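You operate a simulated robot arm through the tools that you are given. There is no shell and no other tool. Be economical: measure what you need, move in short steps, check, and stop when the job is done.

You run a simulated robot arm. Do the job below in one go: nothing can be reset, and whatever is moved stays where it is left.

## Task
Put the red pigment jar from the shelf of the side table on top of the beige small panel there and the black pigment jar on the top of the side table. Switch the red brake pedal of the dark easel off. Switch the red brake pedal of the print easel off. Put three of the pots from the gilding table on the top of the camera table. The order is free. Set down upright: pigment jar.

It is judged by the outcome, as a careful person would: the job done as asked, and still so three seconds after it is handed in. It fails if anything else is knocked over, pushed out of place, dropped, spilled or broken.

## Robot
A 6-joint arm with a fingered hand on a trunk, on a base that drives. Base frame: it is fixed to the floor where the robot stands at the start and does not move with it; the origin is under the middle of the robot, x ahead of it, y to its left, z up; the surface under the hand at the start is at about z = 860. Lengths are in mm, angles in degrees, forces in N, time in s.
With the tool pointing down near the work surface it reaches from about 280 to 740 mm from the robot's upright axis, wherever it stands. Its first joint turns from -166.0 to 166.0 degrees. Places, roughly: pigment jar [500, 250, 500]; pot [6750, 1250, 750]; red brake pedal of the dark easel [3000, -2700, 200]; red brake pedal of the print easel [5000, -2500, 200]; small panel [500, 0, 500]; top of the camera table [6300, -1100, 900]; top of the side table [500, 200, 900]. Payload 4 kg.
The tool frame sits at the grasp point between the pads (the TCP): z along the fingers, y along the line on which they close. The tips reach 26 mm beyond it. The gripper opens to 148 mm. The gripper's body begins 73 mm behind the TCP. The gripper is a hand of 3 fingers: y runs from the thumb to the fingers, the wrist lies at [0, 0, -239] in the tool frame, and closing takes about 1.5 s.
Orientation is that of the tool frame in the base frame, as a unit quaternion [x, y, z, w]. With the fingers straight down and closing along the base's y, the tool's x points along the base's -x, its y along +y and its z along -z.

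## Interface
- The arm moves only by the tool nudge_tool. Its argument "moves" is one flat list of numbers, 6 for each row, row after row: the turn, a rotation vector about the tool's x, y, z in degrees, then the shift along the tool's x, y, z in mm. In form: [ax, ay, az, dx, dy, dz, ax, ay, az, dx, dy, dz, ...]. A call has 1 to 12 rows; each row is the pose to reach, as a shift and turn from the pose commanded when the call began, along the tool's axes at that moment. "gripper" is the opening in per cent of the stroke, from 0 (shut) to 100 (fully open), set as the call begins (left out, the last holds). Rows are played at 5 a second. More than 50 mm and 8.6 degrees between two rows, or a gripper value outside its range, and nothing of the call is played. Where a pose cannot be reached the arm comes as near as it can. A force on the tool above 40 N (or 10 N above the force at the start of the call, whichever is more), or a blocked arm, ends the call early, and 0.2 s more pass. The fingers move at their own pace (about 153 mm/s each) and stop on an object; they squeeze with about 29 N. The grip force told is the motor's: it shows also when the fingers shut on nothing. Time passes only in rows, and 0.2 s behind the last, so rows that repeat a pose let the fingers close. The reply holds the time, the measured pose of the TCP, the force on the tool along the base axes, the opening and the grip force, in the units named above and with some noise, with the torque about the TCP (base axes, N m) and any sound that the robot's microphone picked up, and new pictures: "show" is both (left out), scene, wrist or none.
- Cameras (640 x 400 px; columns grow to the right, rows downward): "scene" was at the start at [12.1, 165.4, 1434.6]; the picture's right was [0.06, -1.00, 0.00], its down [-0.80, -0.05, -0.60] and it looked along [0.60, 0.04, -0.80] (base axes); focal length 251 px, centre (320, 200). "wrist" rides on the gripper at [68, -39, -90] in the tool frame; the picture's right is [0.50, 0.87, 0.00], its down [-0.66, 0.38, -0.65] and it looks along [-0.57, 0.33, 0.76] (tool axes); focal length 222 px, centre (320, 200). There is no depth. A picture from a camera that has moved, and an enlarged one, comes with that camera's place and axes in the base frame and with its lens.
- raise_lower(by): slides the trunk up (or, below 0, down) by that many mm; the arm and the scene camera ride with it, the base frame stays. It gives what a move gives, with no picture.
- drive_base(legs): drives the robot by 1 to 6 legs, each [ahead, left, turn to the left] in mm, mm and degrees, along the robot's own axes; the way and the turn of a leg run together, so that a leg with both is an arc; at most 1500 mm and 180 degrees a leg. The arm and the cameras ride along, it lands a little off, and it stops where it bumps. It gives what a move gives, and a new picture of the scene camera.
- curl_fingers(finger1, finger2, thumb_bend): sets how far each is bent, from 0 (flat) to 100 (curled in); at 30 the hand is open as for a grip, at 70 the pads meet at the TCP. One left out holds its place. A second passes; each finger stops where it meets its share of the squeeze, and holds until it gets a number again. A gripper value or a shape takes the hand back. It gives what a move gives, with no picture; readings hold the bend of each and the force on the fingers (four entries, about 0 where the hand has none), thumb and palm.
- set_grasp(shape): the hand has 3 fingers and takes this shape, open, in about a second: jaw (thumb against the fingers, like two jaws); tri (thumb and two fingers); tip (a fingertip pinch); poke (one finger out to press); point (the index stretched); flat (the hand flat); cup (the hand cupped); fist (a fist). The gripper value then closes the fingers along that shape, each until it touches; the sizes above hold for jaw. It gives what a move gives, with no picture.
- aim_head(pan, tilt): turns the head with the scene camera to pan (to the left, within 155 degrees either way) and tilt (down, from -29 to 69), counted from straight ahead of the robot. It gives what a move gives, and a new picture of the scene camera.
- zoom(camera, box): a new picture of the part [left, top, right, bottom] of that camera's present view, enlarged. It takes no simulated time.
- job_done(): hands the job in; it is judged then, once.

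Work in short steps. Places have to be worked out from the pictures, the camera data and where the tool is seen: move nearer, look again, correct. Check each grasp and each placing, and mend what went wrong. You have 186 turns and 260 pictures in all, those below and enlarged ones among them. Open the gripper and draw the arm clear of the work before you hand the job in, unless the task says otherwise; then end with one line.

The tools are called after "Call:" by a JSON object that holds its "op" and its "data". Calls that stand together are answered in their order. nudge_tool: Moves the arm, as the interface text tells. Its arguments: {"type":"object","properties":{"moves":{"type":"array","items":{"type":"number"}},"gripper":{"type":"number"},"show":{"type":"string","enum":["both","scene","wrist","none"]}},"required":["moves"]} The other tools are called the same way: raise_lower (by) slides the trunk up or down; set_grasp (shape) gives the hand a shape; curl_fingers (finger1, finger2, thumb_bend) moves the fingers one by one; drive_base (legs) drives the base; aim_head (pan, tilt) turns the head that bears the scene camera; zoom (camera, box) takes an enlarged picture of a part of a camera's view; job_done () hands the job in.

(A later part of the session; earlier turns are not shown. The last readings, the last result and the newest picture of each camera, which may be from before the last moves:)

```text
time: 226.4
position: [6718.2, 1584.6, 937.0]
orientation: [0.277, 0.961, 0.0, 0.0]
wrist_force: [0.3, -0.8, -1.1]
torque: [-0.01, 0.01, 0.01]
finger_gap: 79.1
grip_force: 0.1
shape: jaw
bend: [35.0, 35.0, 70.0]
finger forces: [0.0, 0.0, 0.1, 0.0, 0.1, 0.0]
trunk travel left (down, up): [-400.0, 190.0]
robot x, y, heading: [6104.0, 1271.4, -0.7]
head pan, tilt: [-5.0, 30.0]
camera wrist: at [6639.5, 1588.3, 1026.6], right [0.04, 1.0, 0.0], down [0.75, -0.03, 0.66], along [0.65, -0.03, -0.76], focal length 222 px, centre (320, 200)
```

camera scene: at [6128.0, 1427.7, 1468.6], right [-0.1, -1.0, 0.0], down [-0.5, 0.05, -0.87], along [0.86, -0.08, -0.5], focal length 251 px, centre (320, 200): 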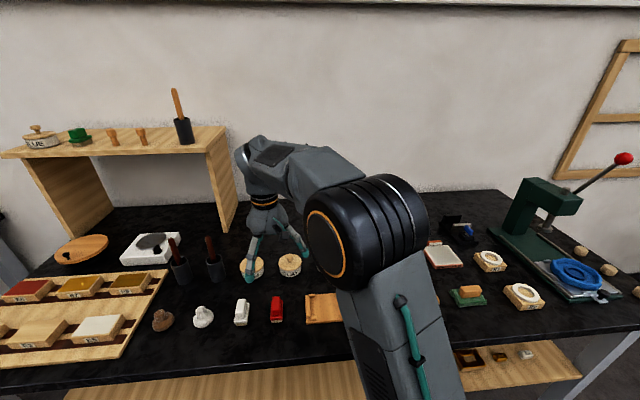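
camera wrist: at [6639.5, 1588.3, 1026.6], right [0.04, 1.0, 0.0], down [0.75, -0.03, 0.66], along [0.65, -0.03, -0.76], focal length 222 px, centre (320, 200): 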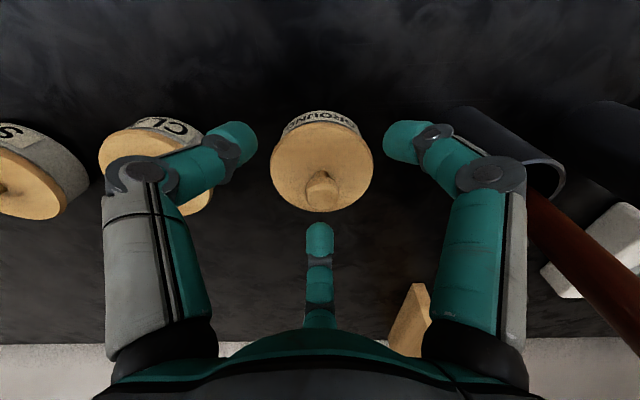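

The dark jar beside GROUND is too close to the knuckles, so I leave that pot and take the other three. I rise and move over CLAY.

Call:
{"op": "nudge_tool", "data": {"moves": [0, 0, 0, 0, 0, -30, 0, 0, 0, 0, 0, -60, 0, 0, 0, -21, -40, -60, 0, 0, 0, -42, -80, -60, 0, 0, 0, -52, -97, -60], "show": "wrist"}}

```text
time: 227.6
position: [6713.3, 1473.8, 998.0]
orientation: [0.277, 0.961, 0.0, 0.001]
wrist_force: [0.6, 0.0, -0.3]
torque: [-0.02, -0.03, -0.02]
finger_gap: 79.0
grip_force: 0.0
shape: jaw
bend: [35.0, 35.0, 70.0]
finger forces: [0.0, 0.0, 0.1, 0.0, 0.0, 0.0]
trunk travel left (down, up): [-400.0, 190.0]
robot x, y, heading: [6094.4, 1271.6, -0.6]
head pan, tilt: [-5.0, 30.0]
camera wrist: at [6634.6, 1477.6, 1086.8], right [0.04, 1.0, 0.0], down [0.75, -0.03, 0.66], along [0.65, -0.02, -0.76], focal length 222 px, centre (320, 200)
```

wrist: 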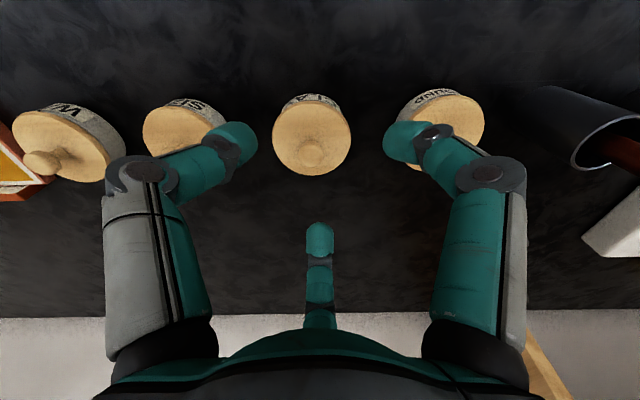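

CLAY at ≈(6715,1468). I centre and descend part way.

Call:
{"op": "nudge_tool", "data": {"moves": [0, 0, 0, -5, -4, 0, 0, 0, 0, -5, -4, 40, 0, 0, 0, -5, -4, 75], "show": "wrist"}}

```text
time: 228.4
position: [6709.8, 1466.3, 923.4]
orientation: [0.277, 0.961, 0.0, 0.001]
wrist_force: [0.1, 0.5, 0.4]
torque: [-0.01, -0.06, 0.0]
finger_gap: 79.1
grip_force: 0.0
shape: jaw
bend: [35.0, 35.0, 70.0]
finger forces: [0.0, 0.6, 0.0, 0.0, 0.0, 0.0]
trunk travel left (down, up): [-400.0, 190.0]
robot x, y, heading: [6099.4, 1275.5, -0.6]
head pan, tilt: [-5.0, 30.0]
camera wrist: at [6632.4, 1468.9, 1012.4], right [0.04, 1.0, 0.0], down [0.75, -0.03, 0.66], along [0.66, -0.03, -0.75], focal length 222 px, centre (320, 200)
```

wrist: 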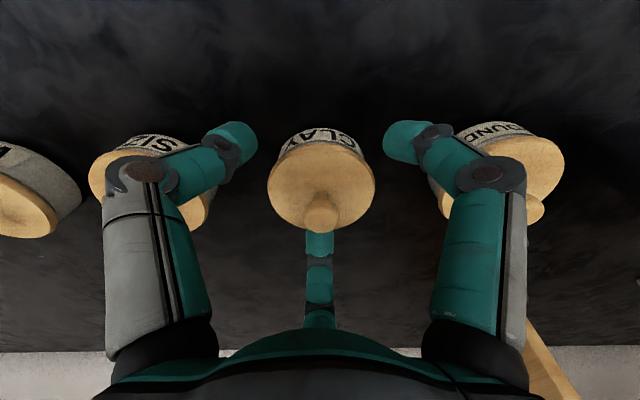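

Nearly centred. I descend the last 30 mm.

Call:
{"op": "nudge_tool", "data": {"moves": [0, 0, 0, 0, 0, 10, 0, 0, 0, 0, 0, 20, 0, 0, 0, 0, 0, 29], "show": "wrist"}}

```text
time: 228.9
position: [6714.1, 1465.8, 919.5]
orientation: [0.276, 0.961, 0.006, 0.011]
wrist_force: [0.8, -0.6, 27.2]
torque: [-0.04, -1.25, -0.03]
finger_gap: 78.1
grip_force: 0.1
shape: jaw
bend: [35.0, 81.0, 70.0]
finger forces: [0.0, 27.4, 0.0, 0.0, 0.1, 0.0]
trunk travel left (down, up): [-400.0, 190.0]
robot x, y, heading: [6100.9, 1276.1, -0.7]
head pan, tilt: [-5.0, 30.0]
stopped in row 2: the force on the tool passed its limit at 45 N (the readings are from after the stop); the commanded pose is now the measured one
camera wrist: at [6633.8, 1468.3, 1005.9], right [0.04, 1.0, 0.01], down [0.74, -0.03, 0.67], along [0.67, -0.02, -0.74], focal length 222 px, centre (320, 200)
```

wrist: 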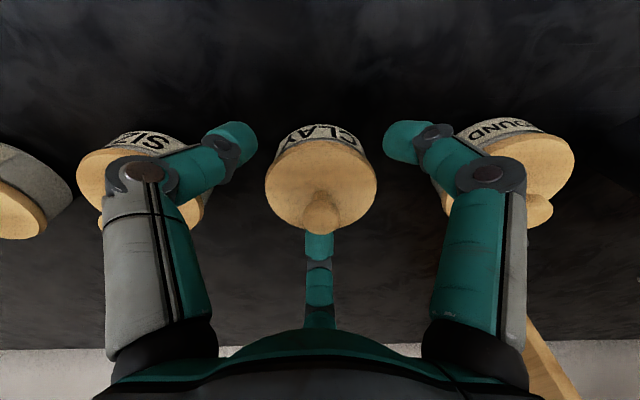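

Finger 2 pressed on the lid rim: re-triangulating both views puts the lid lower (z≈884) and the pot at ≈(6731,1467). I rise, shift 20 mm away, open a little and square the tilt.

Call:
{"op": "nudge_tool", "data": {"moves": [0.5, 0.5, 0, 0, 0, -15, 1, 1, 0, -8, 6, -20, 1, 1, 0, -16.5, 11.5, -20, 1, 1, 0, -16.5, 11.5, -20], "gripper": 61, "show": "wrist"}}

```text
time: 229.9
position: [6734.3, 1466.3, 933.8]
orientation: [0.276, 0.961, -0.002, -0.003]
wrist_force: [0.0, -0.5, 0.3]
torque: [0.02, 0.0, 0.01]
finger_gap: 89.8
grip_force: 0.0
shape: jaw
bend: [32.0, 32.0, 70.0]
finger forces: [0.1, 0.0, 0.0, 0.0, 0.1, 0.0]
trunk travel left (down, up): [-400.0, 190.0]
robot x, y, heading: [6099.2, 1276.5, -0.5]
head pan, tilt: [-5.0, 30.0]
camera wrist: at [6657.2, 1470.5, 1023.2], right [0.04, 1.0, 0.0], down [0.76, -0.03, 0.65], along [0.65, -0.03, -0.76], focal length 222 px, centre (320, 200)
```

wrist: 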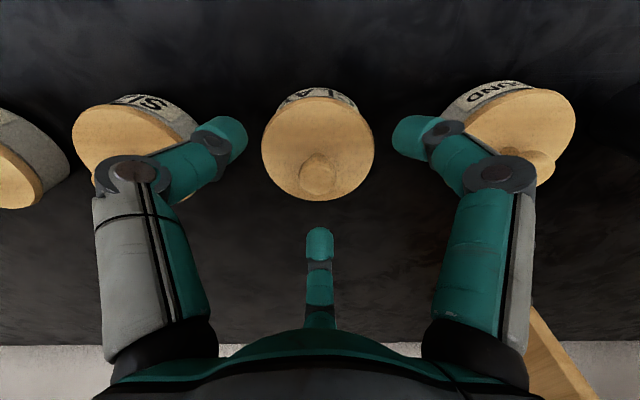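

Lid top z≈881, centre (6731,1466), diameter ~80. I descend 60 and check.

Call:
{"op": "nudge_tool", "data": {"moves": [0, 0, 0, 2.5, -1.6, 20, 0, 0, 0, 2.5, -1.6, 40, 0, 0, 0, 2.5, -1.6, 55], "show": "wrist"}}

```text
time: 230.9
position: [6731.6, 1468.4, 885.8]
orientation: [0.277, 0.961, 0.003, 0.003]
wrist_force: [0.0, -1.1, 19.8]
torque: [0.28, 0.13, 0.15]
finger_gap: 88.8
grip_force: 0.0
shape: jaw
bend: [30.0, 32.0, 70.0]
finger forces: [10.9, 4.7, 0.0, 0.0, 3.9, 0.0]
trunk travel left (down, up): [-400.0, 190.0]
robot x, y, heading: [6098.8, 1274.9, -0.5]
head pan, tilt: [-5.0, 30.0]
stopped in row 3: the force on the tool passed its limit at 44 N (the readings are from after the stop); the commanded pose is now the measured one
camera wrist: at [6653.3, 1471.4, 974.7], right [0.04, 1.0, 0.0], down [0.75, -0.03, 0.66], along [0.66, -0.02, -0.75], focal length 222 px, centre (320, 200)
```

wrist: 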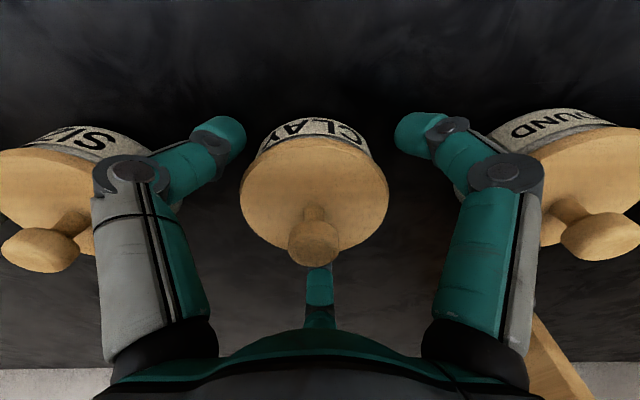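

All three tips met the tabletop at once: table z=860, lid top ≈886. I rise 3 mm and close on the pot.

Call:
{"op": "nudge_tool", "data": {"moves": [0, 0, 0, 0, 0, -4, 0, 0, 0, 0, 0, -4], "show": "none"}}

Call:
{"op": "nudge_tool", "data": {"moves": [0, 0, 0, 0, 0, 0, 0, 0, 0, 0, 0, 0, 0, 0, 0, 0, 0, 0, 0, 0, 0, 0, 0, 0, 0, 0, 0, 0, 0, 0, 0, 0, 0, 0, 0, 0], "gripper": 0, "show": "wrist"}}

```text
time: 231.5
position: [6731.8, 1467.5, 886.6]
orientation: [0.277, 0.961, 0.0, 0.0]
wrist_force: [-0.9, 0.8, 3.1]
torque: [0.09, -0.03, 0.02]
finger_gap: 89.3
grip_force: 0.1
shape: jaw
bend: [31.0, 32.0, 70.0]
finger forces: [1.8, 1.4, 0.0, 0.0, 0.1, 0.0]
trunk travel left (down, up): [-400.0, 190.0]
robot x, y, heading: [6099.7, 1276.0, -0.5]
head pan, tilt: [-5.0, 30.0]
```

```text
time: 232.9
position: [6732.2, 1468.4, 887.2]
orientation: [0.276, 0.961, 0.0, 0.001]
wrist_force: [-0.7, -0.9, -1.6]
torque: [0.01, -0.01, 0.0]
finger_gap: 61.7
grip_force: 28.9
shape: jaw
bend: [78.0, 78.0, 70.0]
finger forces: [25.7, 25.9, 0.1, 0.0, 27.8, 0.0]
trunk travel left (down, up): [-400.0, 190.0]
robot x, y, heading: [6096.5, 1273.8, -0.6]
head pan, tilt: [-5.0, 30.0]
camera wrist: at [6654.3, 1471.9, 976.3], right [0.04, 1.0, 0.0], down [0.75, -0.03, 0.66], along [0.65, -0.02, -0.76], focal length 222 px, centre (320, 200)
```

wrist: 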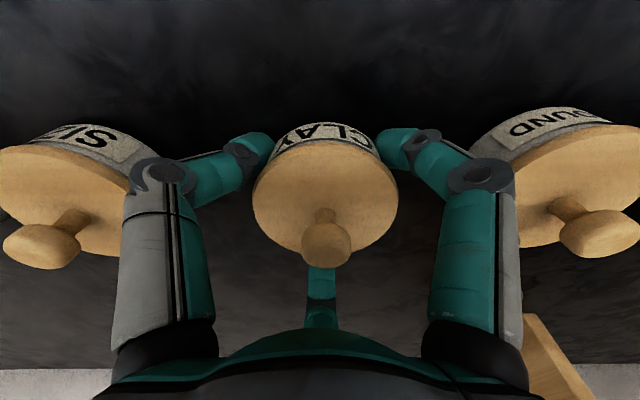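

Gripped evenly below the lid. I lift 110 mm and check that the whole pot comes along.

Call:
{"op": "nudge_tool", "data": {"moves": [0, 0, 0, 0, 0, -37, 0, 0, 0, 0, 0, -74, 0, 0, 0, 0, 0, -110], "show": "both"}}

```text
time: 233.7
position: [6729.6, 1465.7, 996.8]
orientation: [0.276, 0.961, 0.0, 0.001]
wrist_force: [0.2, -0.3, -3.8]
torque: [0.01, 0.04, -0.02]
finger_gap: 61.8
grip_force: 29.0
shape: jaw
bend: [78.0, 78.0, 70.0]
finger forces: [25.8, 26.1, 0.1, 0.0, 27.8, 0.1]
trunk travel left (down, up): [-400.0, 190.0]
robot x, y, heading: [6095.2, 1276.8, -0.5]
head pan, tilt: [-5.0, 30.0]
camera scene: at [6128.3, 1427.7, 1468.5], right [-0.1, -1.0, 0.0], down [-0.5, 0.05, -0.87], along [0.86, -0.08, -0.5], focal length 251 px, centre (320, 200)
camera wrist: at [6652.8, 1469.1, 1086.1], right [0.04, 1.0, 0.0], down [0.76, -0.03, 0.65], along [0.65, -0.02, -0.76], focal length 222 px, centre (320, 200)
```

scene: 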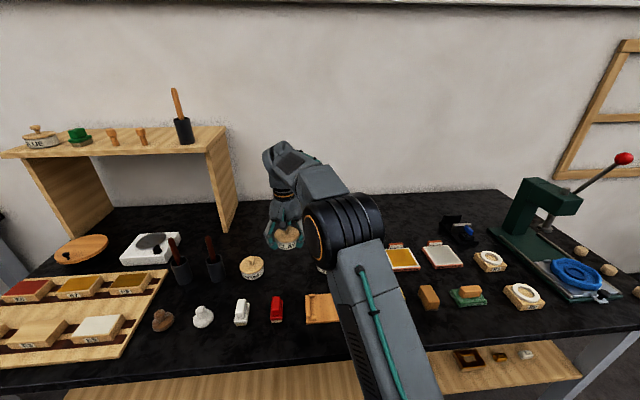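
wrist: 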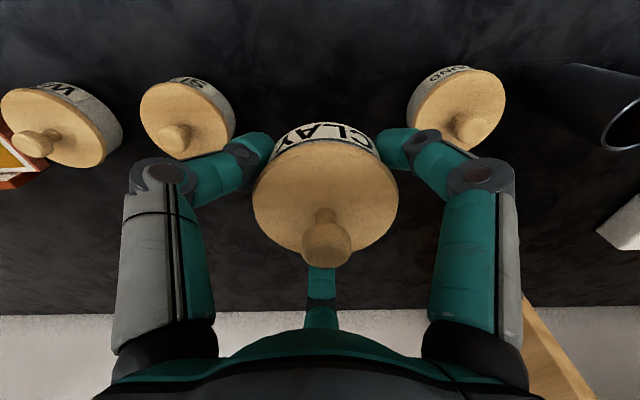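

The whole pot is lifted. I back off, turn to face −y and drive toward the camera table's north side.

Call:
{"op": "drive_base", "data": {"legs": [[-450, 0, 0], [0, 0, -89.5], [1400, 0, 0]]}}

Call:
{"op": "aim_head", "data": {"pan": 0, "tilt": 40}}

```text
time: 246.8
position: [5953.3, -731.4, 997.2]
orientation: [0.855, 0.518, -0.001, 0.002]
wrist_force: [0.1, 0.3, -3.9]
torque: [-0.01, 0.03, -0.01]
finger_gap: 61.3
grip_force: 29.2
shape: jaw
bend: [78.0, 78.0, 70.0]
finger forces: [25.6, 25.8, 0.0, 0.0, 27.3, 0.0]
trunk travel left (down, up): [-400.0, 190.0]
robot x, y, heading: [5716.9, -116.1, -86.1]
head pan, tilt: [-5.0, 30.0]
camera scene: at [5867.1, -135.2, 1468.5], right [-1.0, 0.02, 0.0], down [0.01, 0.5, -0.87], along [-0.02, -0.87, -0.5], focal length 251 px, centre (320, 200)
```

scene: 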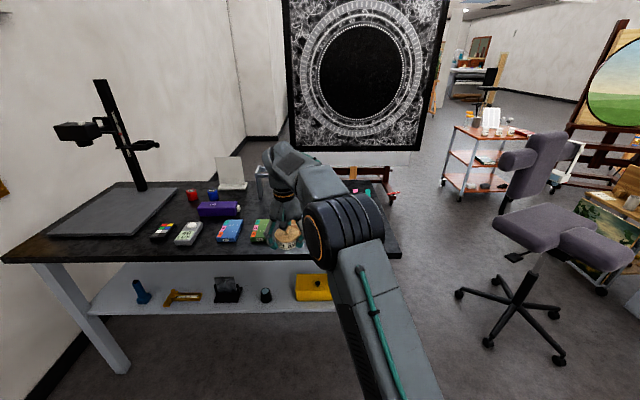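

```text
time: 247.5
position: [5954.0, -729.3, 996.9]
orientation: [0.856, 0.518, -0.001, -0.001]
wrist_force: [-0.3, 0.9, -4.0]
torque: [0.03, 0.05, -0.02]
finger_gap: 61.4
grip_force: 28.7
shape: jaw
bend: [78.0, 78.0, 70.0]
finger forces: [25.7, 25.8, 0.1, 0.1, 27.4, 0.0]
trunk travel left (down, up): [-400.0, 190.0]
robot x, y, heading: [5710.6, -116.0, -85.9]
head pan, tilt: [0.0, 40.0]
camera scene: at [5874.6, -129.7, 1453.2], right [-1.0, -0.07, 0.0], down [-0.04, 0.64, -0.77], along [0.05, -0.76, -0.64], focal length 251 px, centre (320, 200)
```

scene: 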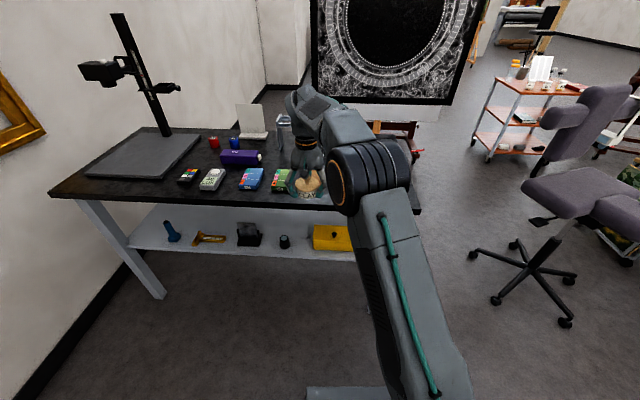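

I shift 270 west and straighten, then look with the wrist camera at the free corner of the table.

Call:
{"op": "drive_base", "data": {"legs": [[0, -270, -4]]}}

Call:
{"op": "aim_head", "data": {"pan": 10, "tilt": 45}}

Call:
{"op": "zoom", "data": {"camera": "wrist", "box": [0, 0, 640, 400]}}

```text
time: 249.4
position: [5635.2, -756.4, 997.1]
orientation: [0.872, 0.489, -0.002, 0.001]
wrist_force: [0.1, -0.4, -3.3]
torque: [0.02, 0.01, 0.01]
finger_gap: 61.3
grip_force: 28.8
shape: jaw
bend: [78.0, 78.0, 70.0]
finger forces: [25.6, 25.8, 0.0, 0.0, 27.4, 0.0]
trunk travel left (down, up): [-400.0, 190.0]
robot x, y, heading: [5437.5, -122.7, -89.8]
head pan, tilt: [0.0, 40.0]
camera scene: at [5595.0, -150.6, 1453.2], right [-1.0, 0.0, 0.0], down [0.0, 0.64, -0.77], along [0.0, -0.77, -0.64], focal length 251 px, centre (320, 200)
```

scene: 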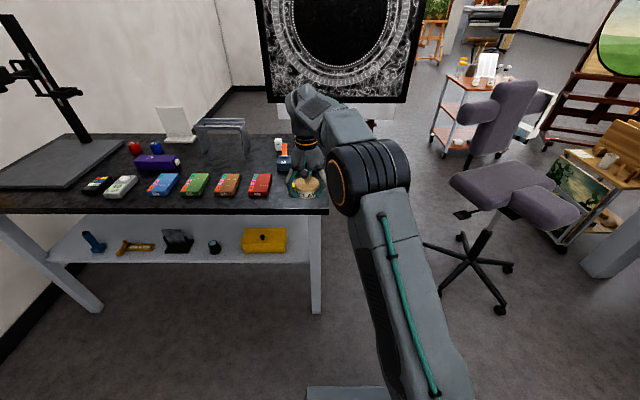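

```text
time: 250.1
position: [5634.2, -755.9, 997.1]
orientation: [0.872, 0.489, -0.001, 0.0]
wrist_force: [-0.4, 0.4, -3.5]
torque: [0.0, 0.0, 0.0]
finger_gap: 61.5
grip_force: 29.2
shape: jaw
bend: [78.0, 78.0, 70.0]
finger forces: [25.7, 25.8, 0.0, 0.0, 27.5, 0.1]
trunk travel left (down, up): [-400.0, 190.0]
robot x, y, heading: [5439.9, -126.3, -90.1]
head pan, tilt: [10.0, 45.0]
camera scene: at [5608.9, -145.6, 1446.0], right [-0.98, -0.18, 0.0], down [-0.12, 0.7, -0.71], along [0.12, -0.7, -0.71], focal length 251 px, centre (320, 200)
```

scene: 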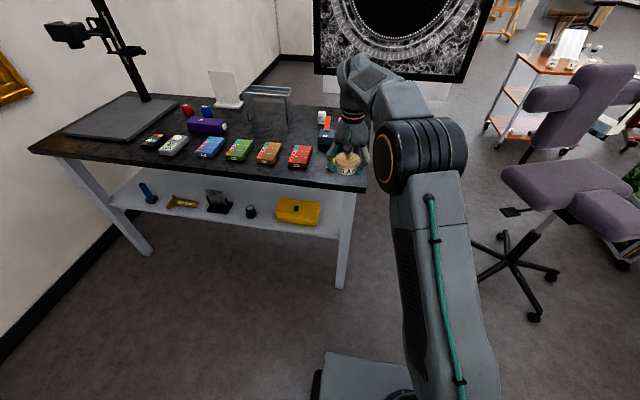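

```text
1.00 times, centred on (320, 200) of wrist (not enlarged: the box is as wide or as high as the picture)
camera zoom: at [5636.2, -677.4, 1085.8], right [1.0, -0.02, 0.0], down [-0.02, -0.76, 0.66], along [-0.02, -0.65, -0.76], focal length 222 px, centre (320, 200)
```

zoom: 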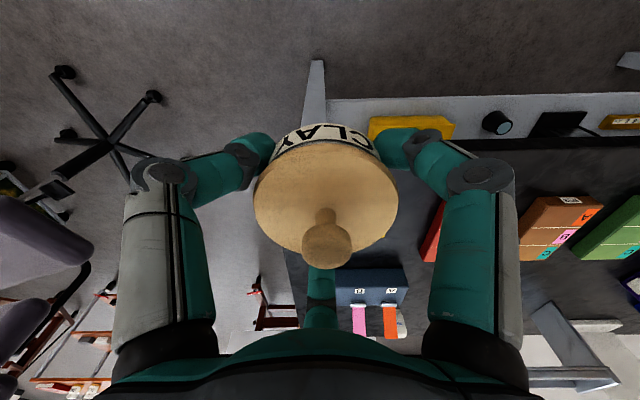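

Plan of free spots on the camera table: P1≈(5628,-1185), P2≈(5742,-1172), P3≈(5900,-1080). I drive 385 ahead (keeping the base short of the table leg) with the pot high over the small items.

Call:
{"op": "drive_base", "data": {"legs": [[385, 0, 0]]}}

Call:
{"op": "zoom", "data": {"camera": "wrist", "box": [0, 0, 640, 400]}}

```text
time: 252.6
position: [5628.7, -1150.9, 997.3]
orientation: [0.874, 0.487, 0.0, 0.0]
wrist_force: [0.1, -0.2, -2.9]
torque: [0.0, 0.0, -0.01]
finger_gap: 61.3
grip_force: 29.2
shape: jaw
bend: [78.0, 78.0, 70.0]
finger forces: [25.7, 25.8, 0.1, 0.1, 27.5, 0.0]
trunk travel left (down, up): [-400.0, 190.0]
robot x, y, heading: [5434.0, -518.4, -90.4]
head pan, tilt: [10.0, 45.0]
camera scene: at [5608.6, -540.0, 1445.9], right [-0.99, -0.17, 0.0], down [-0.12, 0.7, -0.71], along [0.12, -0.7, -0.71], focal length 251 px, centre (320, 200)
```

scene: 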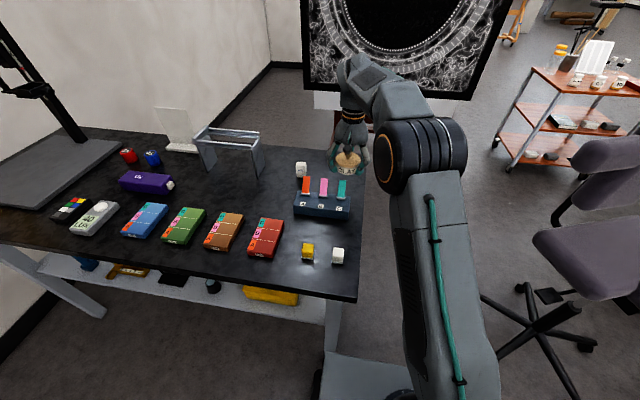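

```text
1.00 times, centred on (320, 200) of wrist (not enlarged: the box is as wide or as high as the picture)
camera zoom: at [5631.7, -1072.0, 1085.8], right [1.0, -0.03, 0.0], down [-0.02, -0.76, 0.66], along [-0.02, -0.65, -0.76], focal length 222 px, centre (320, 200)
```

zoom: 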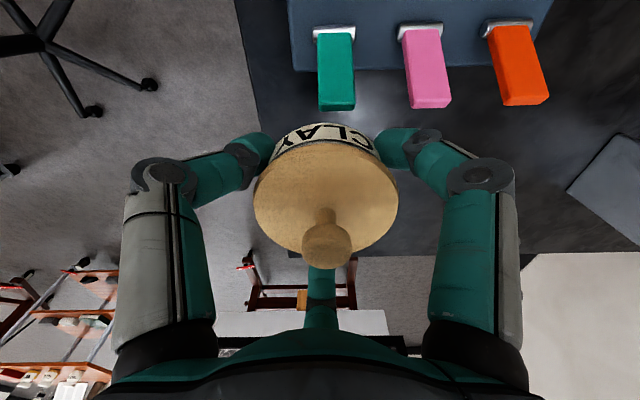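

Table edge x≈5567, south edge y≈−1383; the paint sticks end near y≈−1130, so I set this pot at (5630,−1210). I move 60 further, then lower.

Call:
{"op": "nudge_tool", "data": {"moves": [0, 0, 0, -25, 16, 0, 0, 0, 0, -49, 33, 0, 0, 0, 0, -49, 33, 40, 0, 0, 0, -49, 33, 80, 0, 0, 0, -49, 33, 100], "show": "wrist"}}

```text
time: 253.8
position: [5633.4, -1206.6, 895.3]
orientation: [0.874, 0.487, -0.001, 0.0]
wrist_force: [-0.5, 0.4, -3.2]
torque: [0.03, 0.01, -0.03]
finger_gap: 61.0
grip_force: 29.0
shape: jaw
bend: [78.0, 78.0, 70.0]
finger forces: [25.5, 25.9, 0.1, 0.0, 27.5, 0.1]
out of reach, approached as far as the arm can: row 2
trunk travel left (down, up): [-400.0, 190.0]
robot x, y, heading: [5440.9, -518.4, -90.3]
head pan, tilt: [10.0, 45.0]
camera wrist: at [5636.3, -1128.3, 985.3], right [1.0, -0.03, 0.0], down [-0.02, -0.76, 0.65], along [-0.02, -0.65, -0.76], focal length 222 px, centre (320, 200)
```

wrist: 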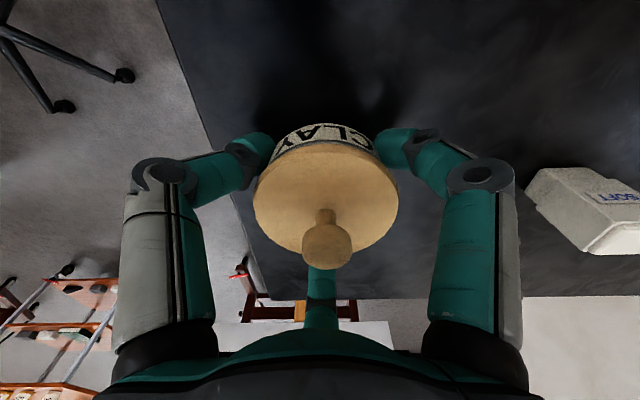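

Bottom is ~8 mm above the table. I lower 7 mm in small steps.

Call:
{"op": "nudge_tool", "data": {"moves": [0, 0, 0, 0, 0, 3, 0, 0, 0, 0, 0, 6, 0, 0, 0, 0, 0, 8], "show": "none"}}

```text
time: 254.6
position: [5631.6, -1207.7, 889.5]
orientation: [0.874, 0.487, -0.001, 0.0]
wrist_force: [-1.3, 0.0, -3.5]
torque: [0.05, -0.01, 0.04]
finger_gap: 61.2
grip_force: 29.0
shape: jaw
bend: [78.0, 78.0, 70.0]
finger forces: [25.4, 25.9, 0.0, 0.1, 27.4, 0.0]
trunk travel left (down, up): [-400.0, 190.0]
robot x, y, heading: [5432.3, -520.6, -90.3]
head pan, tilt: [10.0, 45.0]
```

Call:
{"op": "nudge_tool", "data": {"moves": [0, 0, 0, 0, 0, 2, 0, 0, 0, 0, 0, 3], "show": "none"}}

```text
time: 255.2
position: [5631.5, -1209.9, 887.7]
orientation: [0.874, 0.486, 0.0, 0.001]
wrist_force: [-0.3, 1.1, 0.2]
torque: [0.07, 0.09, -0.03]
finger_gap: 61.3
grip_force: 28.5
shape: jaw
bend: [78.0, 78.0, 70.0]
finger forces: [25.4, 25.8, 0.1, 0.1, 29.9, 0.0]
trunk travel left (down, up): [-400.0, 190.0]
robot x, y, heading: [5431.5, -519.5, -90.3]
head pan, tilt: [10.0, 45.0]
```

The load is off: pot down. I open to ~90 and rise.

Call:
{"op": "nudge_tool", "data": {"moves": [0, 0, 0, 0, 0, 0, 0, 0, 0, 0, 0, 0, 0, 0, 0, 0, 0, 0, 0, 0, 0, 0, 0, 0], "gripper": 61, "show": "none"}}

Call:
{"op": "nudge_tool", "data": {"moves": [0, 0, 0, 0, 0, -25, 0, 0, 0, 0, 0, -60, 0, 0, 0, 0, 0, -108], "show": "wrist"}}

```text
time: 256.2
position: [5631.6, -1208.5, 887.0]
orientation: [0.874, 0.486, -0.001, 0.0]
wrist_force: [-1.0, 0.0, 6.1]
torque: [0.02, -0.16, -0.01]
finger_gap: 88.5
grip_force: 0.0
shape: jaw
bend: [32.0, 32.0, 70.0]
finger forces: [3.8, 1.9, 0.0, 0.0, 0.0, 0.1]
trunk travel left (down, up): [-400.0, 190.0]
robot x, y, heading: [5434.6, -520.5, -90.0]
head pan, tilt: [10.0, 45.0]
```

```text
time: 257.0
position: [5635.2, -1205.6, 992.9]
orientation: [0.874, 0.485, 0.001, 0.002]
wrist_force: [-0.1, 0.4, 0.2]
torque: [0.03, -0.01, -0.03]
finger_gap: 89.7
grip_force: 0.0
shape: jaw
bend: [32.0, 32.0, 70.0]
finger forces: [0.0, 0.1, 0.1, 0.0, 0.1, 0.1]
out of reach, approached as far as the arm can: row 3
trunk travel left (down, up): [-400.0, 190.0]
robot x, y, heading: [5434.8, -519.8, -90.4]
head pan, tilt: [10.0, 45.0]
camera wrist: at [5637.6, -1127.2, 1082.3], right [1.0, -0.03, 0.0], down [-0.03, -0.75, 0.66], along [-0.02, -0.66, -0.75], focal length 222 px, centre (320, 200)
```

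wrist: 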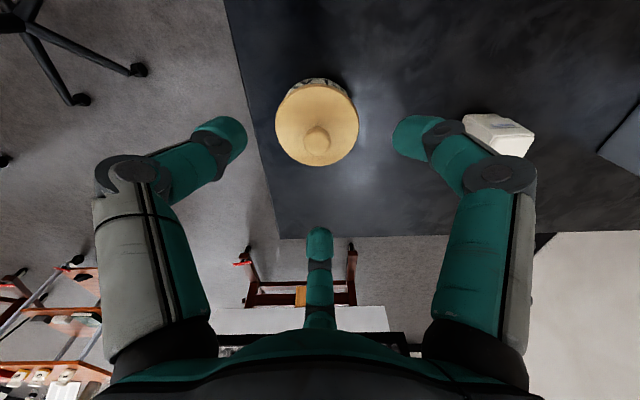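

CLAY stands well on the camera table. I retract, then drive back to the gilding table for the next pot.

Call:
{"op": "nudge_tool", "data": {"moves": [0, 0, 0, 24, -15, 0, 0, 0, 0, 47, -29, 0], "show": "none"}}

Call:
{"op": "drive_base", "data": {"legs": [[-400, 0, 0], [0, 270, 0], [-1275, 0, 0], [0, 0, 90.4], [380, 0, 0]]}}

Call:
{"op": "zoom", "data": {"camera": "wrist", "box": [0, 0, 640, 400]}}

```text
time: 257.6
position: [5633.9, -1151.3, 992.3]
orientation: [0.874, 0.486, -0.001, 0.001]
wrist_force: [-0.1, 0.1, -0.2]
torque: [0.06, -0.02, 0.0]
finger_gap: 89.9
grip_force: 0.1
shape: jaw
bend: [32.0, 32.0, 70.0]
finger forces: [0.0, 0.1, 0.0, 0.0, 0.0, 0.1]
trunk travel left (down, up): [-400.0, 190.0]
robot x, y, heading: [5435.9, -519.7, -90.5]
head pan, tilt: [10.0, 45.0]
```

```text
time: 273.5
position: [6698.9, 1406.7, 992.5]
orientation: [0.244, 0.97, 0.0, 0.0]
wrist_force: [-0.7, 0.9, -0.6]
torque: [-0.01, 0.02, -0.01]
finger_gap: 90.1
grip_force: 0.0
shape: jaw
bend: [32.0, 32.0, 70.0]
finger forces: [0.1, 0.0, 0.1, 0.1, 0.0, 0.1]
trunk travel left (down, up): [-400.0, 190.0]
robot x, y, heading: [6077.9, 1165.9, 3.5]
head pan, tilt: [10.0, 45.0]
camera scene: at [6087.3, 1345.7, 1445.9], right [0.23, -0.97, 0.0], down [-0.69, -0.16, -0.71], along [0.69, 0.16, -0.71], focal length 251 px, centre (320, 200)
```

scene: 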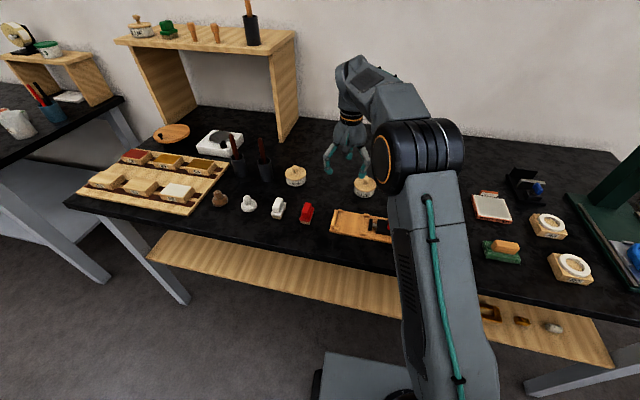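

```text
1.00 times, centred on (320, 200) of wrist (not enlarged: the box is as wide or as high as the picture)
camera zoom: at [6620.4, 1405.7, 1080.7], right [-0.03, 1.0, 0.0], down [0.76, 0.02, 0.66], along [0.65, 0.02, -0.76], focal length 222 px, centre (320, 200)
```

zoom: 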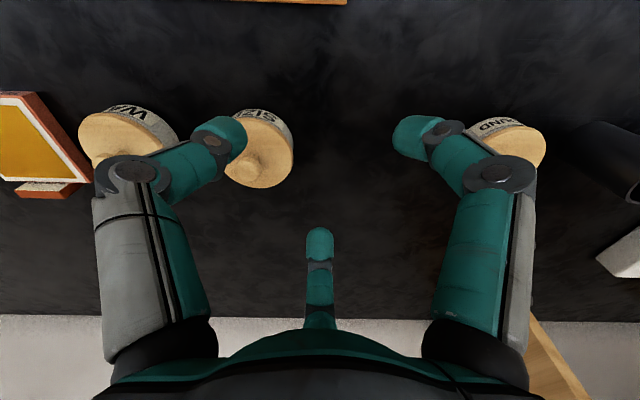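

SIZE is at ≈(6726,1348). I centre over it and descend to z 930 for a check.

Call:
{"op": "nudge_tool", "data": {"moves": [0, 0, 0, -26, -20, 0, 0, 0, 0, -51.7, -39.2, 0, 0, 0, 0, -51.7, -39.2, 30, 0, 0, 0, -51.7, -39.2, 60], "show": "wrist"}}

```text
time: 274.5
position: [6726.1, 1349.9, 931.9]
orientation: [0.242, 0.97, 0.001, 0.001]
wrist_force: [-0.7, 0.0, -0.3]
torque: [0.0, 0.03, 0.0]
finger_gap: 89.7
grip_force: 0.0
shape: jaw
bend: [32.0, 32.0, 70.0]
finger forces: [0.0, 0.1, 0.0, 0.0, 0.0, 0.0]
trunk travel left (down, up): [-400.0, 190.0]
robot x, y, heading: [6080.1, 1168.1, 3.4]
head pan, tilt: [10.0, 45.0]
camera wrist: at [6649.0, 1347.3, 1021.3], right [-0.03, 1.0, 0.0], down [0.75, 0.02, 0.66], along [0.66, 0.02, -0.76], focal length 222 px, centre (320, 200)
```

wrist: 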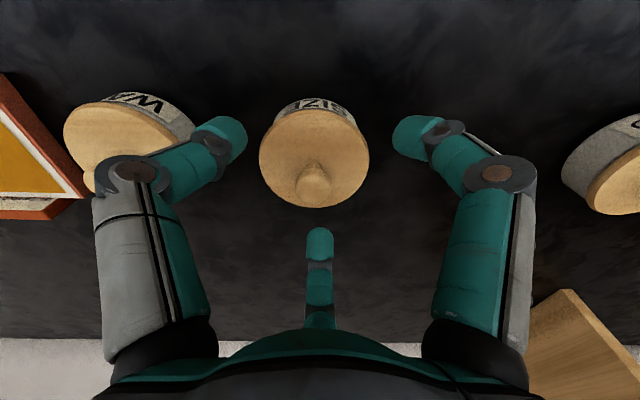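

Centre (6728,1346). I trim 4 mm and go down to grip height.

Call:
{"op": "nudge_tool", "data": {"moves": [0, 0, 0, -3.7, -2.6, 15, 0, 0, 0, -3.7, -2.6, 30, 0, 0, 0, -3.7, -2.6, 41], "show": "none"}}

Call:
{"op": "nudge_tool", "data": {"moves": [0, 0, 0, 0, 0, 0, 0, 0, 0, 0, 0, 0, 0, 0, 0, 0, 0, 0, 0, 0, 0, 0, 0, 0, 0, 0, 0, 0, 0, 0, 0, 0, 0, 0, 0, 0], "gripper": 0, "show": "none"}}

```text
time: 275.3
position: [6727.9, 1343.1, 890.6]
orientation: [0.244, 0.97, 0.0, 0.0]
wrist_force: [-0.1, -0.3, -0.4]
torque: [-0.02, 0.01, -0.02]
finger_gap: 89.9
grip_force: 0.1
shape: jaw
bend: [32.0, 32.0, 70.0]
finger forces: [0.1, 0.1, 0.0, 0.1, 0.0, 0.0]
trunk travel left (down, up): [-400.0, 190.0]
robot x, y, heading: [6078.8, 1169.0, 3.4]
head pan, tilt: [10.0, 45.0]
```

```text
time: 276.7
position: [6727.9, 1342.3, 889.3]
orientation: [0.244, 0.97, -0.001, 0.001]
wrist_force: [-0.3, -0.8, 0.0]
torque: [-0.04, 0.04, -0.03]
finger_gap: 60.1
grip_force: 29.1
shape: jaw
bend: [77.0, 38.0, 70.0]
finger forces: [25.7, 25.9, 0.1, 0.0, 26.4, 0.0]
trunk travel left (down, up): [-400.0, 190.0]
robot x, y, heading: [6076.7, 1167.9, 3.3]
head pan, tilt: [10.0, 45.0]
```

Even grip on SIZE at TCP z≈889. I lift 108 mm and check.

Call:
{"op": "nudge_tool", "data": {"moves": [0, 0, 0, 0, 0, -37, 0, 0, 0, 0, 0, -74, 0, 0, 0, 0, 0, -108], "show": "wrist"}}

```text
time: 277.5
position: [6724.4, 1345.4, 999.3]
orientation: [0.244, 0.97, -0.001, 0.001]
wrist_force: [0.6, -1.1, -3.9]
torque: [-0.02, -0.03, 0.01]
finger_gap: 60.0
grip_force: 29.1
shape: jaw
bend: [77.0, 38.0, 70.0]
finger forces: [25.8, 26.0, 0.0, 0.0, 26.5, 0.0]
trunk travel left (down, up): [-400.0, 190.0]
robot x, y, heading: [6077.5, 1169.2, 3.2]
head pan, tilt: [10.0, 45.0]
camera wrist: at [6646.7, 1343.1, 1088.5], right [-0.03, 1.0, 0.0], down [0.76, 0.02, 0.66], along [0.65, 0.02, -0.76], focal length 222 px, centre (320, 200)
```

wrist: 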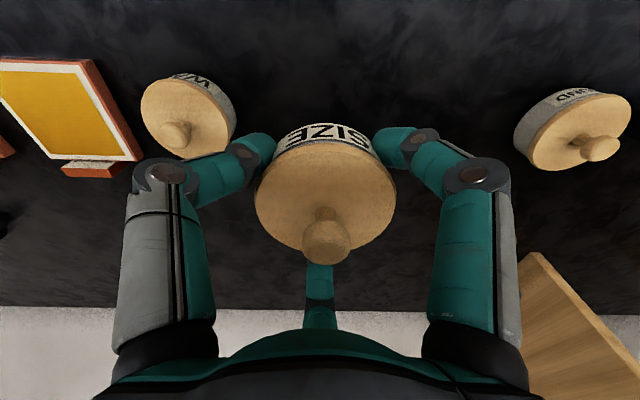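

SIZE is lifted whole. There is a wide free area on the camera table behind the colour cards (x 5830–6200, y −1000…−1180), so I'll use (6010,−1085) and (5880,−1085). I drive there.

Call:
{"op": "drive_base", "data": {"legs": [[-420, 0, 0], [0, 0, -93.3], [1300, 0, 0], [0, 213, 0]]}}

Call:
{"op": "zoom", "data": {"camera": "wrist", "box": [0, 0, 640, 400]}}

```text
time: 291.5
position: [5974.4, -833.8, 999.5]
orientation: [0.877, 0.481, -0.001, 0.0]
wrist_force: [0.0, 1.0, -3.2]
torque: [0.03, -0.01, -0.01]
finger_gap: 59.7
grip_force: 29.2
shape: jaw
bend: [77.0, 38.0, 70.0]
finger forces: [25.7, 26.1, 0.0, 0.0, 26.1, 0.1]
trunk travel left (down, up): [-400.0, 190.0]
robot x, y, heading: [5846.9, -179.5, -91.2]
head pan, tilt: [10.0, 45.0]
camera scene: at [6022.8, -200.8, 1445.9], right [-0.99, -0.16, 0.0], down [-0.11, 0.7, -0.71], along [0.11, -0.7, -0.71], focal length 251 px, centre (320, 200)
```

scene: 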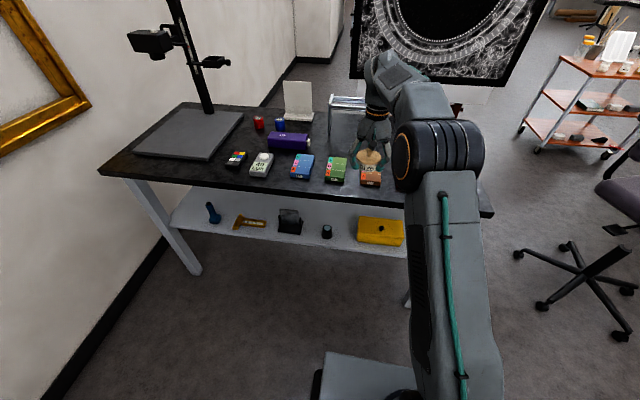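

```text
1.00 times, centred on (320, 200) of wrist (not enlarged: the box is as wide or as high as the picture)
camera zoom: at [5978.3, -755.6, 1088.2], right [1.0, -0.05, 0.0], down [-0.03, -0.75, 0.66], along [-0.03, -0.65, -0.76], focal length 222 px, centre (320, 200)
```

zoom: 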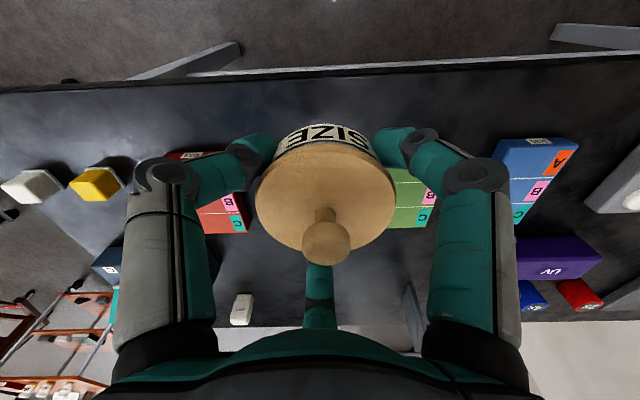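

I drive the last 250 mm, with slight left and straightening.

Call:
{"op": "drive_base", "data": {"legs": [[251, 28, 1.2]]}}

Call:
{"op": "zoom", "data": {"camera": "wrist", "box": [0, 0, 640, 400]}}

```text
time: 293.4
position: [6015.8, -1084.5, 999.5]
orientation: [0.871, 0.491, 0.0, 0.001]
wrist_force: [0.5, -0.1, -3.7]
torque: [0.01, 0.0, -0.02]
finger_gap: 59.8
grip_force: 28.9
shape: jaw
bend: [77.0, 38.0, 70.0]
finger forces: [25.5, 26.0, 0.0, 0.1, 26.1, 0.1]
trunk travel left (down, up): [-400.0, 190.0]
robot x, y, heading: [5875.4, -430.0, -89.6]
head pan, tilt: [10.0, 45.0]
camera scene: at [6049.6, -450.5, 1445.9], right [-0.98, -0.18, 0.0], down [-0.13, 0.7, -0.71], along [0.13, -0.7, -0.71], focal length 251 px, centre (320, 200)
```

scene: 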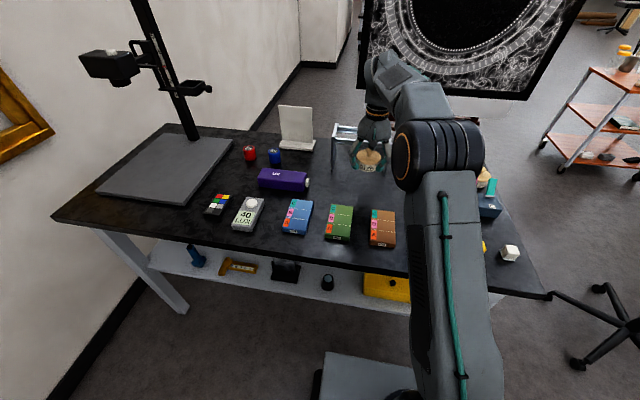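

```text
1.00 times, centred on (320, 200) of wrist (not enlarged: the box is as wide or as high as the picture)
camera zoom: at [6018.3, -1006.2, 1088.1], right [1.0, -0.02, 0.0], down [-0.02, -0.76, 0.65], along [-0.01, -0.65, -0.76], focal length 222 px, centre (320, 200)
```

zoom: 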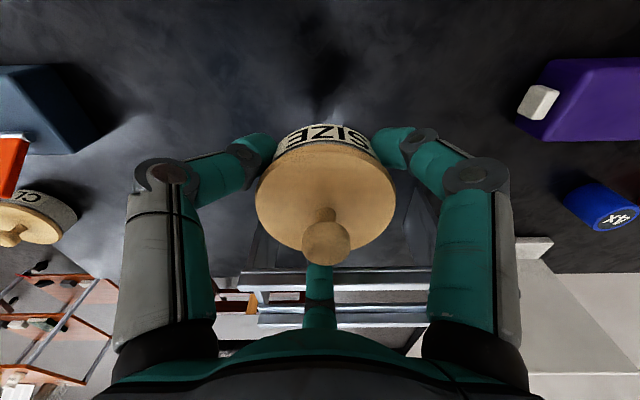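

The rack stands ≥120 mm further; I shift 16 mm back from it and lower to just above the table.

Call:
{"op": "nudge_tool", "data": {"moves": [0, 0, 0, 11.6, -11.7, 0, 0, 0, 0, 11.6, -11.7, 40, 0, 0, 0, 11.6, -11.7, 80, 0, 0, 0, 11.6, -11.7, 106], "show": "wrist"}}

Call:
{"op": "nudge_tool", "data": {"moves": [0, 0, 0, 0, 0, 2, 0, 0, 0, 0, 0, 4], "show": "none"}}

```text
time: 294.4
position: [6010.3, -1066.7, 893.3]
orientation: [0.871, 0.491, -0.001, 0.001]
wrist_force: [0.6, -0.9, -2.5]
torque: [0.0, 0.0, -0.02]
finger_gap: 59.6
grip_force: 29.3
shape: jaw
bend: [77.0, 38.0, 70.0]
finger forces: [25.6, 26.1, 0.0, 0.1, 26.2, 0.0]
trunk travel left (down, up): [-400.0, 190.0]
robot x, y, heading: [5873.8, -426.2, -89.9]
head pan, tilt: [10.0, 45.0]
camera wrist: at [6012.5, -989.5, 982.5], right [1.0, -0.02, 0.0], down [-0.02, -0.76, 0.65], along [-0.01, -0.65, -0.76], focal length 222 px, centre (320, 200)
```

wrist: 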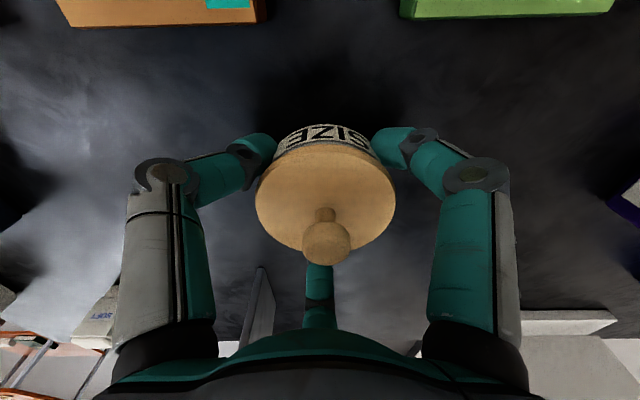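

```text
time: 295.0
position: [6010.7, -1067.8, 889.5]
orientation: [0.871, 0.491, 0.0, 0.001]
wrist_force: [-0.8, -0.9, -1.7]
torque: [0.0, 0.05, 0.02]
finger_gap: 59.6
grip_force: 28.9
shape: jaw
bend: [77.0, 38.0, 70.0]
finger forces: [25.5, 26.1, 0.0, 0.1, 26.5, 0.0]
trunk travel left (down, up): [-400.0, 190.0]
robot x, y, heading: [5876.7, -431.2, -89.7]
head pan, tilt: [10.0, 45.0]
```

Load begins to come off; 1.5 mm more, then open and rise.

Call:
{"op": "nudge_tool", "data": {"moves": [0, 0, 0, 0, 0, 1.5], "show": "none"}}

Call:
{"op": "nudge_tool", "data": {"moves": [0, 0, 0, 0, 0, 0, 0, 0, 0, 0, 0, 0, 0, 0, 0, 0, 0, 0, 0, 0, 0, 0, 0, 0], "gripper": 61, "show": "none"}}

Call:
{"op": "nudge_tool", "data": {"moves": [0, 0, 0, 0, 0, -25, 0, 0, 0, 0, 0, -60, 0, 0, 0, 0, 0, -105], "show": "wrist"}}

```text
time: 295.4
position: [6012.2, -1068.6, 889.7]
orientation: [0.871, 0.491, -0.001, 0.002]
wrist_force: [-1.8, -0.7, 7.6]
torque: [0.03, 0.08, 0.06]
finger_gap: 59.9
grip_force: 29.0
shape: jaw
bend: [77.0, 38.0, 70.0]
finger forces: [26.1, 27.1, 0.0, 0.1, 28.0, 0.0]
trunk travel left (down, up): [-400.0, 190.0]
robot x, y, heading: [5879.5, -434.0, -89.7]
head pan, tilt: [10.0, 45.0]
```

```text
time: 296.4
position: [6013.3, -1067.7, 887.8]
orientation: [0.871, 0.491, 0.0, 0.001]
wrist_force: [-0.5, -0.6, -0.4]
torque: [0.01, 0.01, 0.02]
finger_gap: 89.7
grip_force: 0.1
shape: jaw
bend: [32.0, 32.0, 70.0]
finger forces: [0.1, 0.0, 0.0, 0.0, 0.0, 0.0]
trunk travel left (down, up): [-400.0, 190.0]
robot x, y, heading: [5875.0, -429.2, -89.9]
head pan, tilt: [10.0, 45.0]
```

```text
time: 297.2
position: [6015.0, -1068.9, 991.0]
orientation: [0.871, 0.491, 0.0, 0.0]
wrist_force: [0.9, -0.1, 0.4]
torque: [0.0, 0.0, -0.02]
finger_gap: 89.7
grip_force: 0.1
shape: jaw
bend: [32.0, 32.0, 70.0]
finger forces: [0.0, 0.0, 0.1, 0.0, 0.1, 0.0]
trunk travel left (down, up): [-400.0, 190.0]
robot x, y, heading: [5878.8, -430.2, -89.8]
head pan, tilt: [10.0, 45.0]
camera wrist: at [6016.9, -990.8, 1080.0], right [1.0, -0.02, 0.0], down [-0.02, -0.76, 0.65], along [-0.01, -0.65, -0.76], focal length 222 px, centre (320, 200)
```

wrist: 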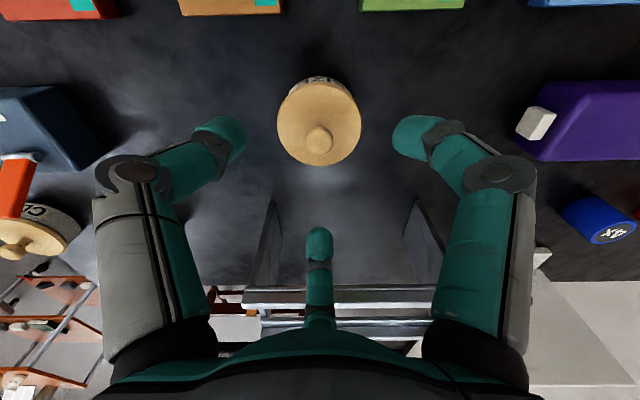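

SIZE stands well. Back to the gilding table for WAX (≈(6722,1227)).

Call:
{"op": "drive_base", "data": {"legs": [[-300, 0, 0], [0, -170, 0], [-1220, 0, 0], [0, 0, 88], [350, 0, 0]]}}

Call:
{"op": "zoom", "data": {"camera": "wrist", "box": [0, 0, 640, 400]}}

```text
time: 311.8
position: [6702.4, 1214.7, 990.8]
orientation: [0.283, 0.959, 0.0, 0.001]
wrist_force: [-0.1, -0.2, -1.0]
torque: [0.03, 0.04, -0.01]
finger_gap: 89.7
grip_force: 0.0
shape: jaw
bend: [32.0, 32.0, 70.0]
finger forces: [0.1, 0.0, 0.1, 0.0, 0.0, 0.0]
trunk travel left (down, up): [-400.0, 190.0]
robot x, y, heading: [6055.5, 1097.4, -1.4]
head pan, tilt: [10.0, 45.0]
camera scene: at [6081.9, 1269.5, 1445.9], right [0.15, -0.99, 0.0], down [-0.7, -0.1, -0.71], along [0.7, 0.1, -0.71], focal length 251 px, centre (320, 200)
```

scene: 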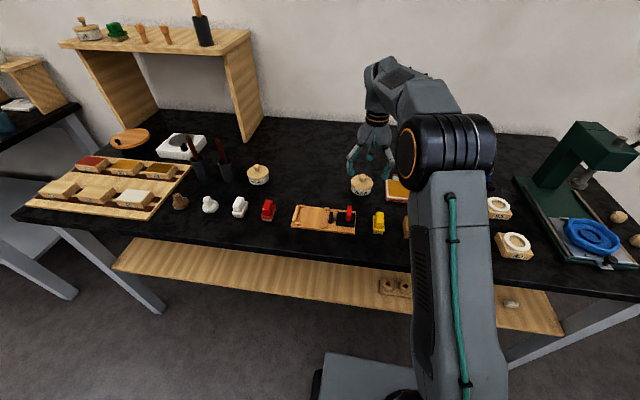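

```text
1.00 times, centred on (320, 200) of wrist (not enlarged: the box is as wide or as high as the picture)
camera zoom: at [6623.5, 1218.6, 1079.6], right [0.05, 1.0, 0.0], down [0.75, -0.04, 0.66], along [0.65, -0.04, -0.76], focal length 222 px, centre (320, 200)
```

zoom: 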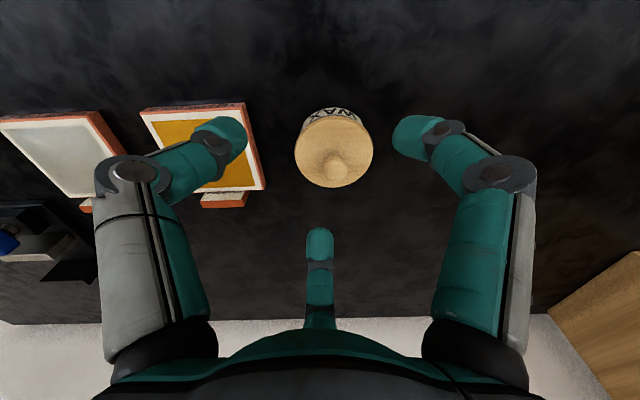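

WAX at ≈(6729,1225), with a frame beginning at y≈1144. I narrow slightly, centre and descend to z 930.

Call:
{"op": "nudge_tool", "data": {"moves": [0, 0, 0, -16.7, 23.9, 0, 0, 0, 0, -16.7, 23.9, 30, 0, 0, 0, -16.7, 23.9, 60], "gripper": 57, "show": "wrist"}}

```text
time: 312.6
position: [6727.9, 1227.7, 930.3]
orientation: [0.284, 0.959, 0.0, 0.001]
wrist_force: [-0.3, -0.2, -0.5]
torque: [0.0, 0.01, 0.0]
finger_gap: 85.0
grip_force: 0.0
shape: jaw
bend: [33.0, 33.0, 70.0]
finger forces: [0.1, 0.1, 0.0, 0.0, 0.1, 0.0]
trunk travel left (down, up): [-400.0, 190.0]
robot x, y, heading: [6055.8, 1100.9, -1.5]
head pan, tilt: [10.0, 45.0]
camera wrist: at [6650.3, 1231.3, 1018.6], right [0.05, 1.0, 0.0], down [0.75, -0.04, 0.66], along [0.65, -0.03, -0.76], focal length 222 px, centre (320, 200)
```

wrist: 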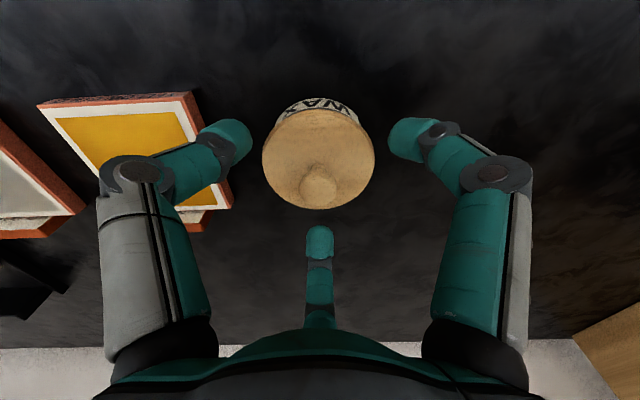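

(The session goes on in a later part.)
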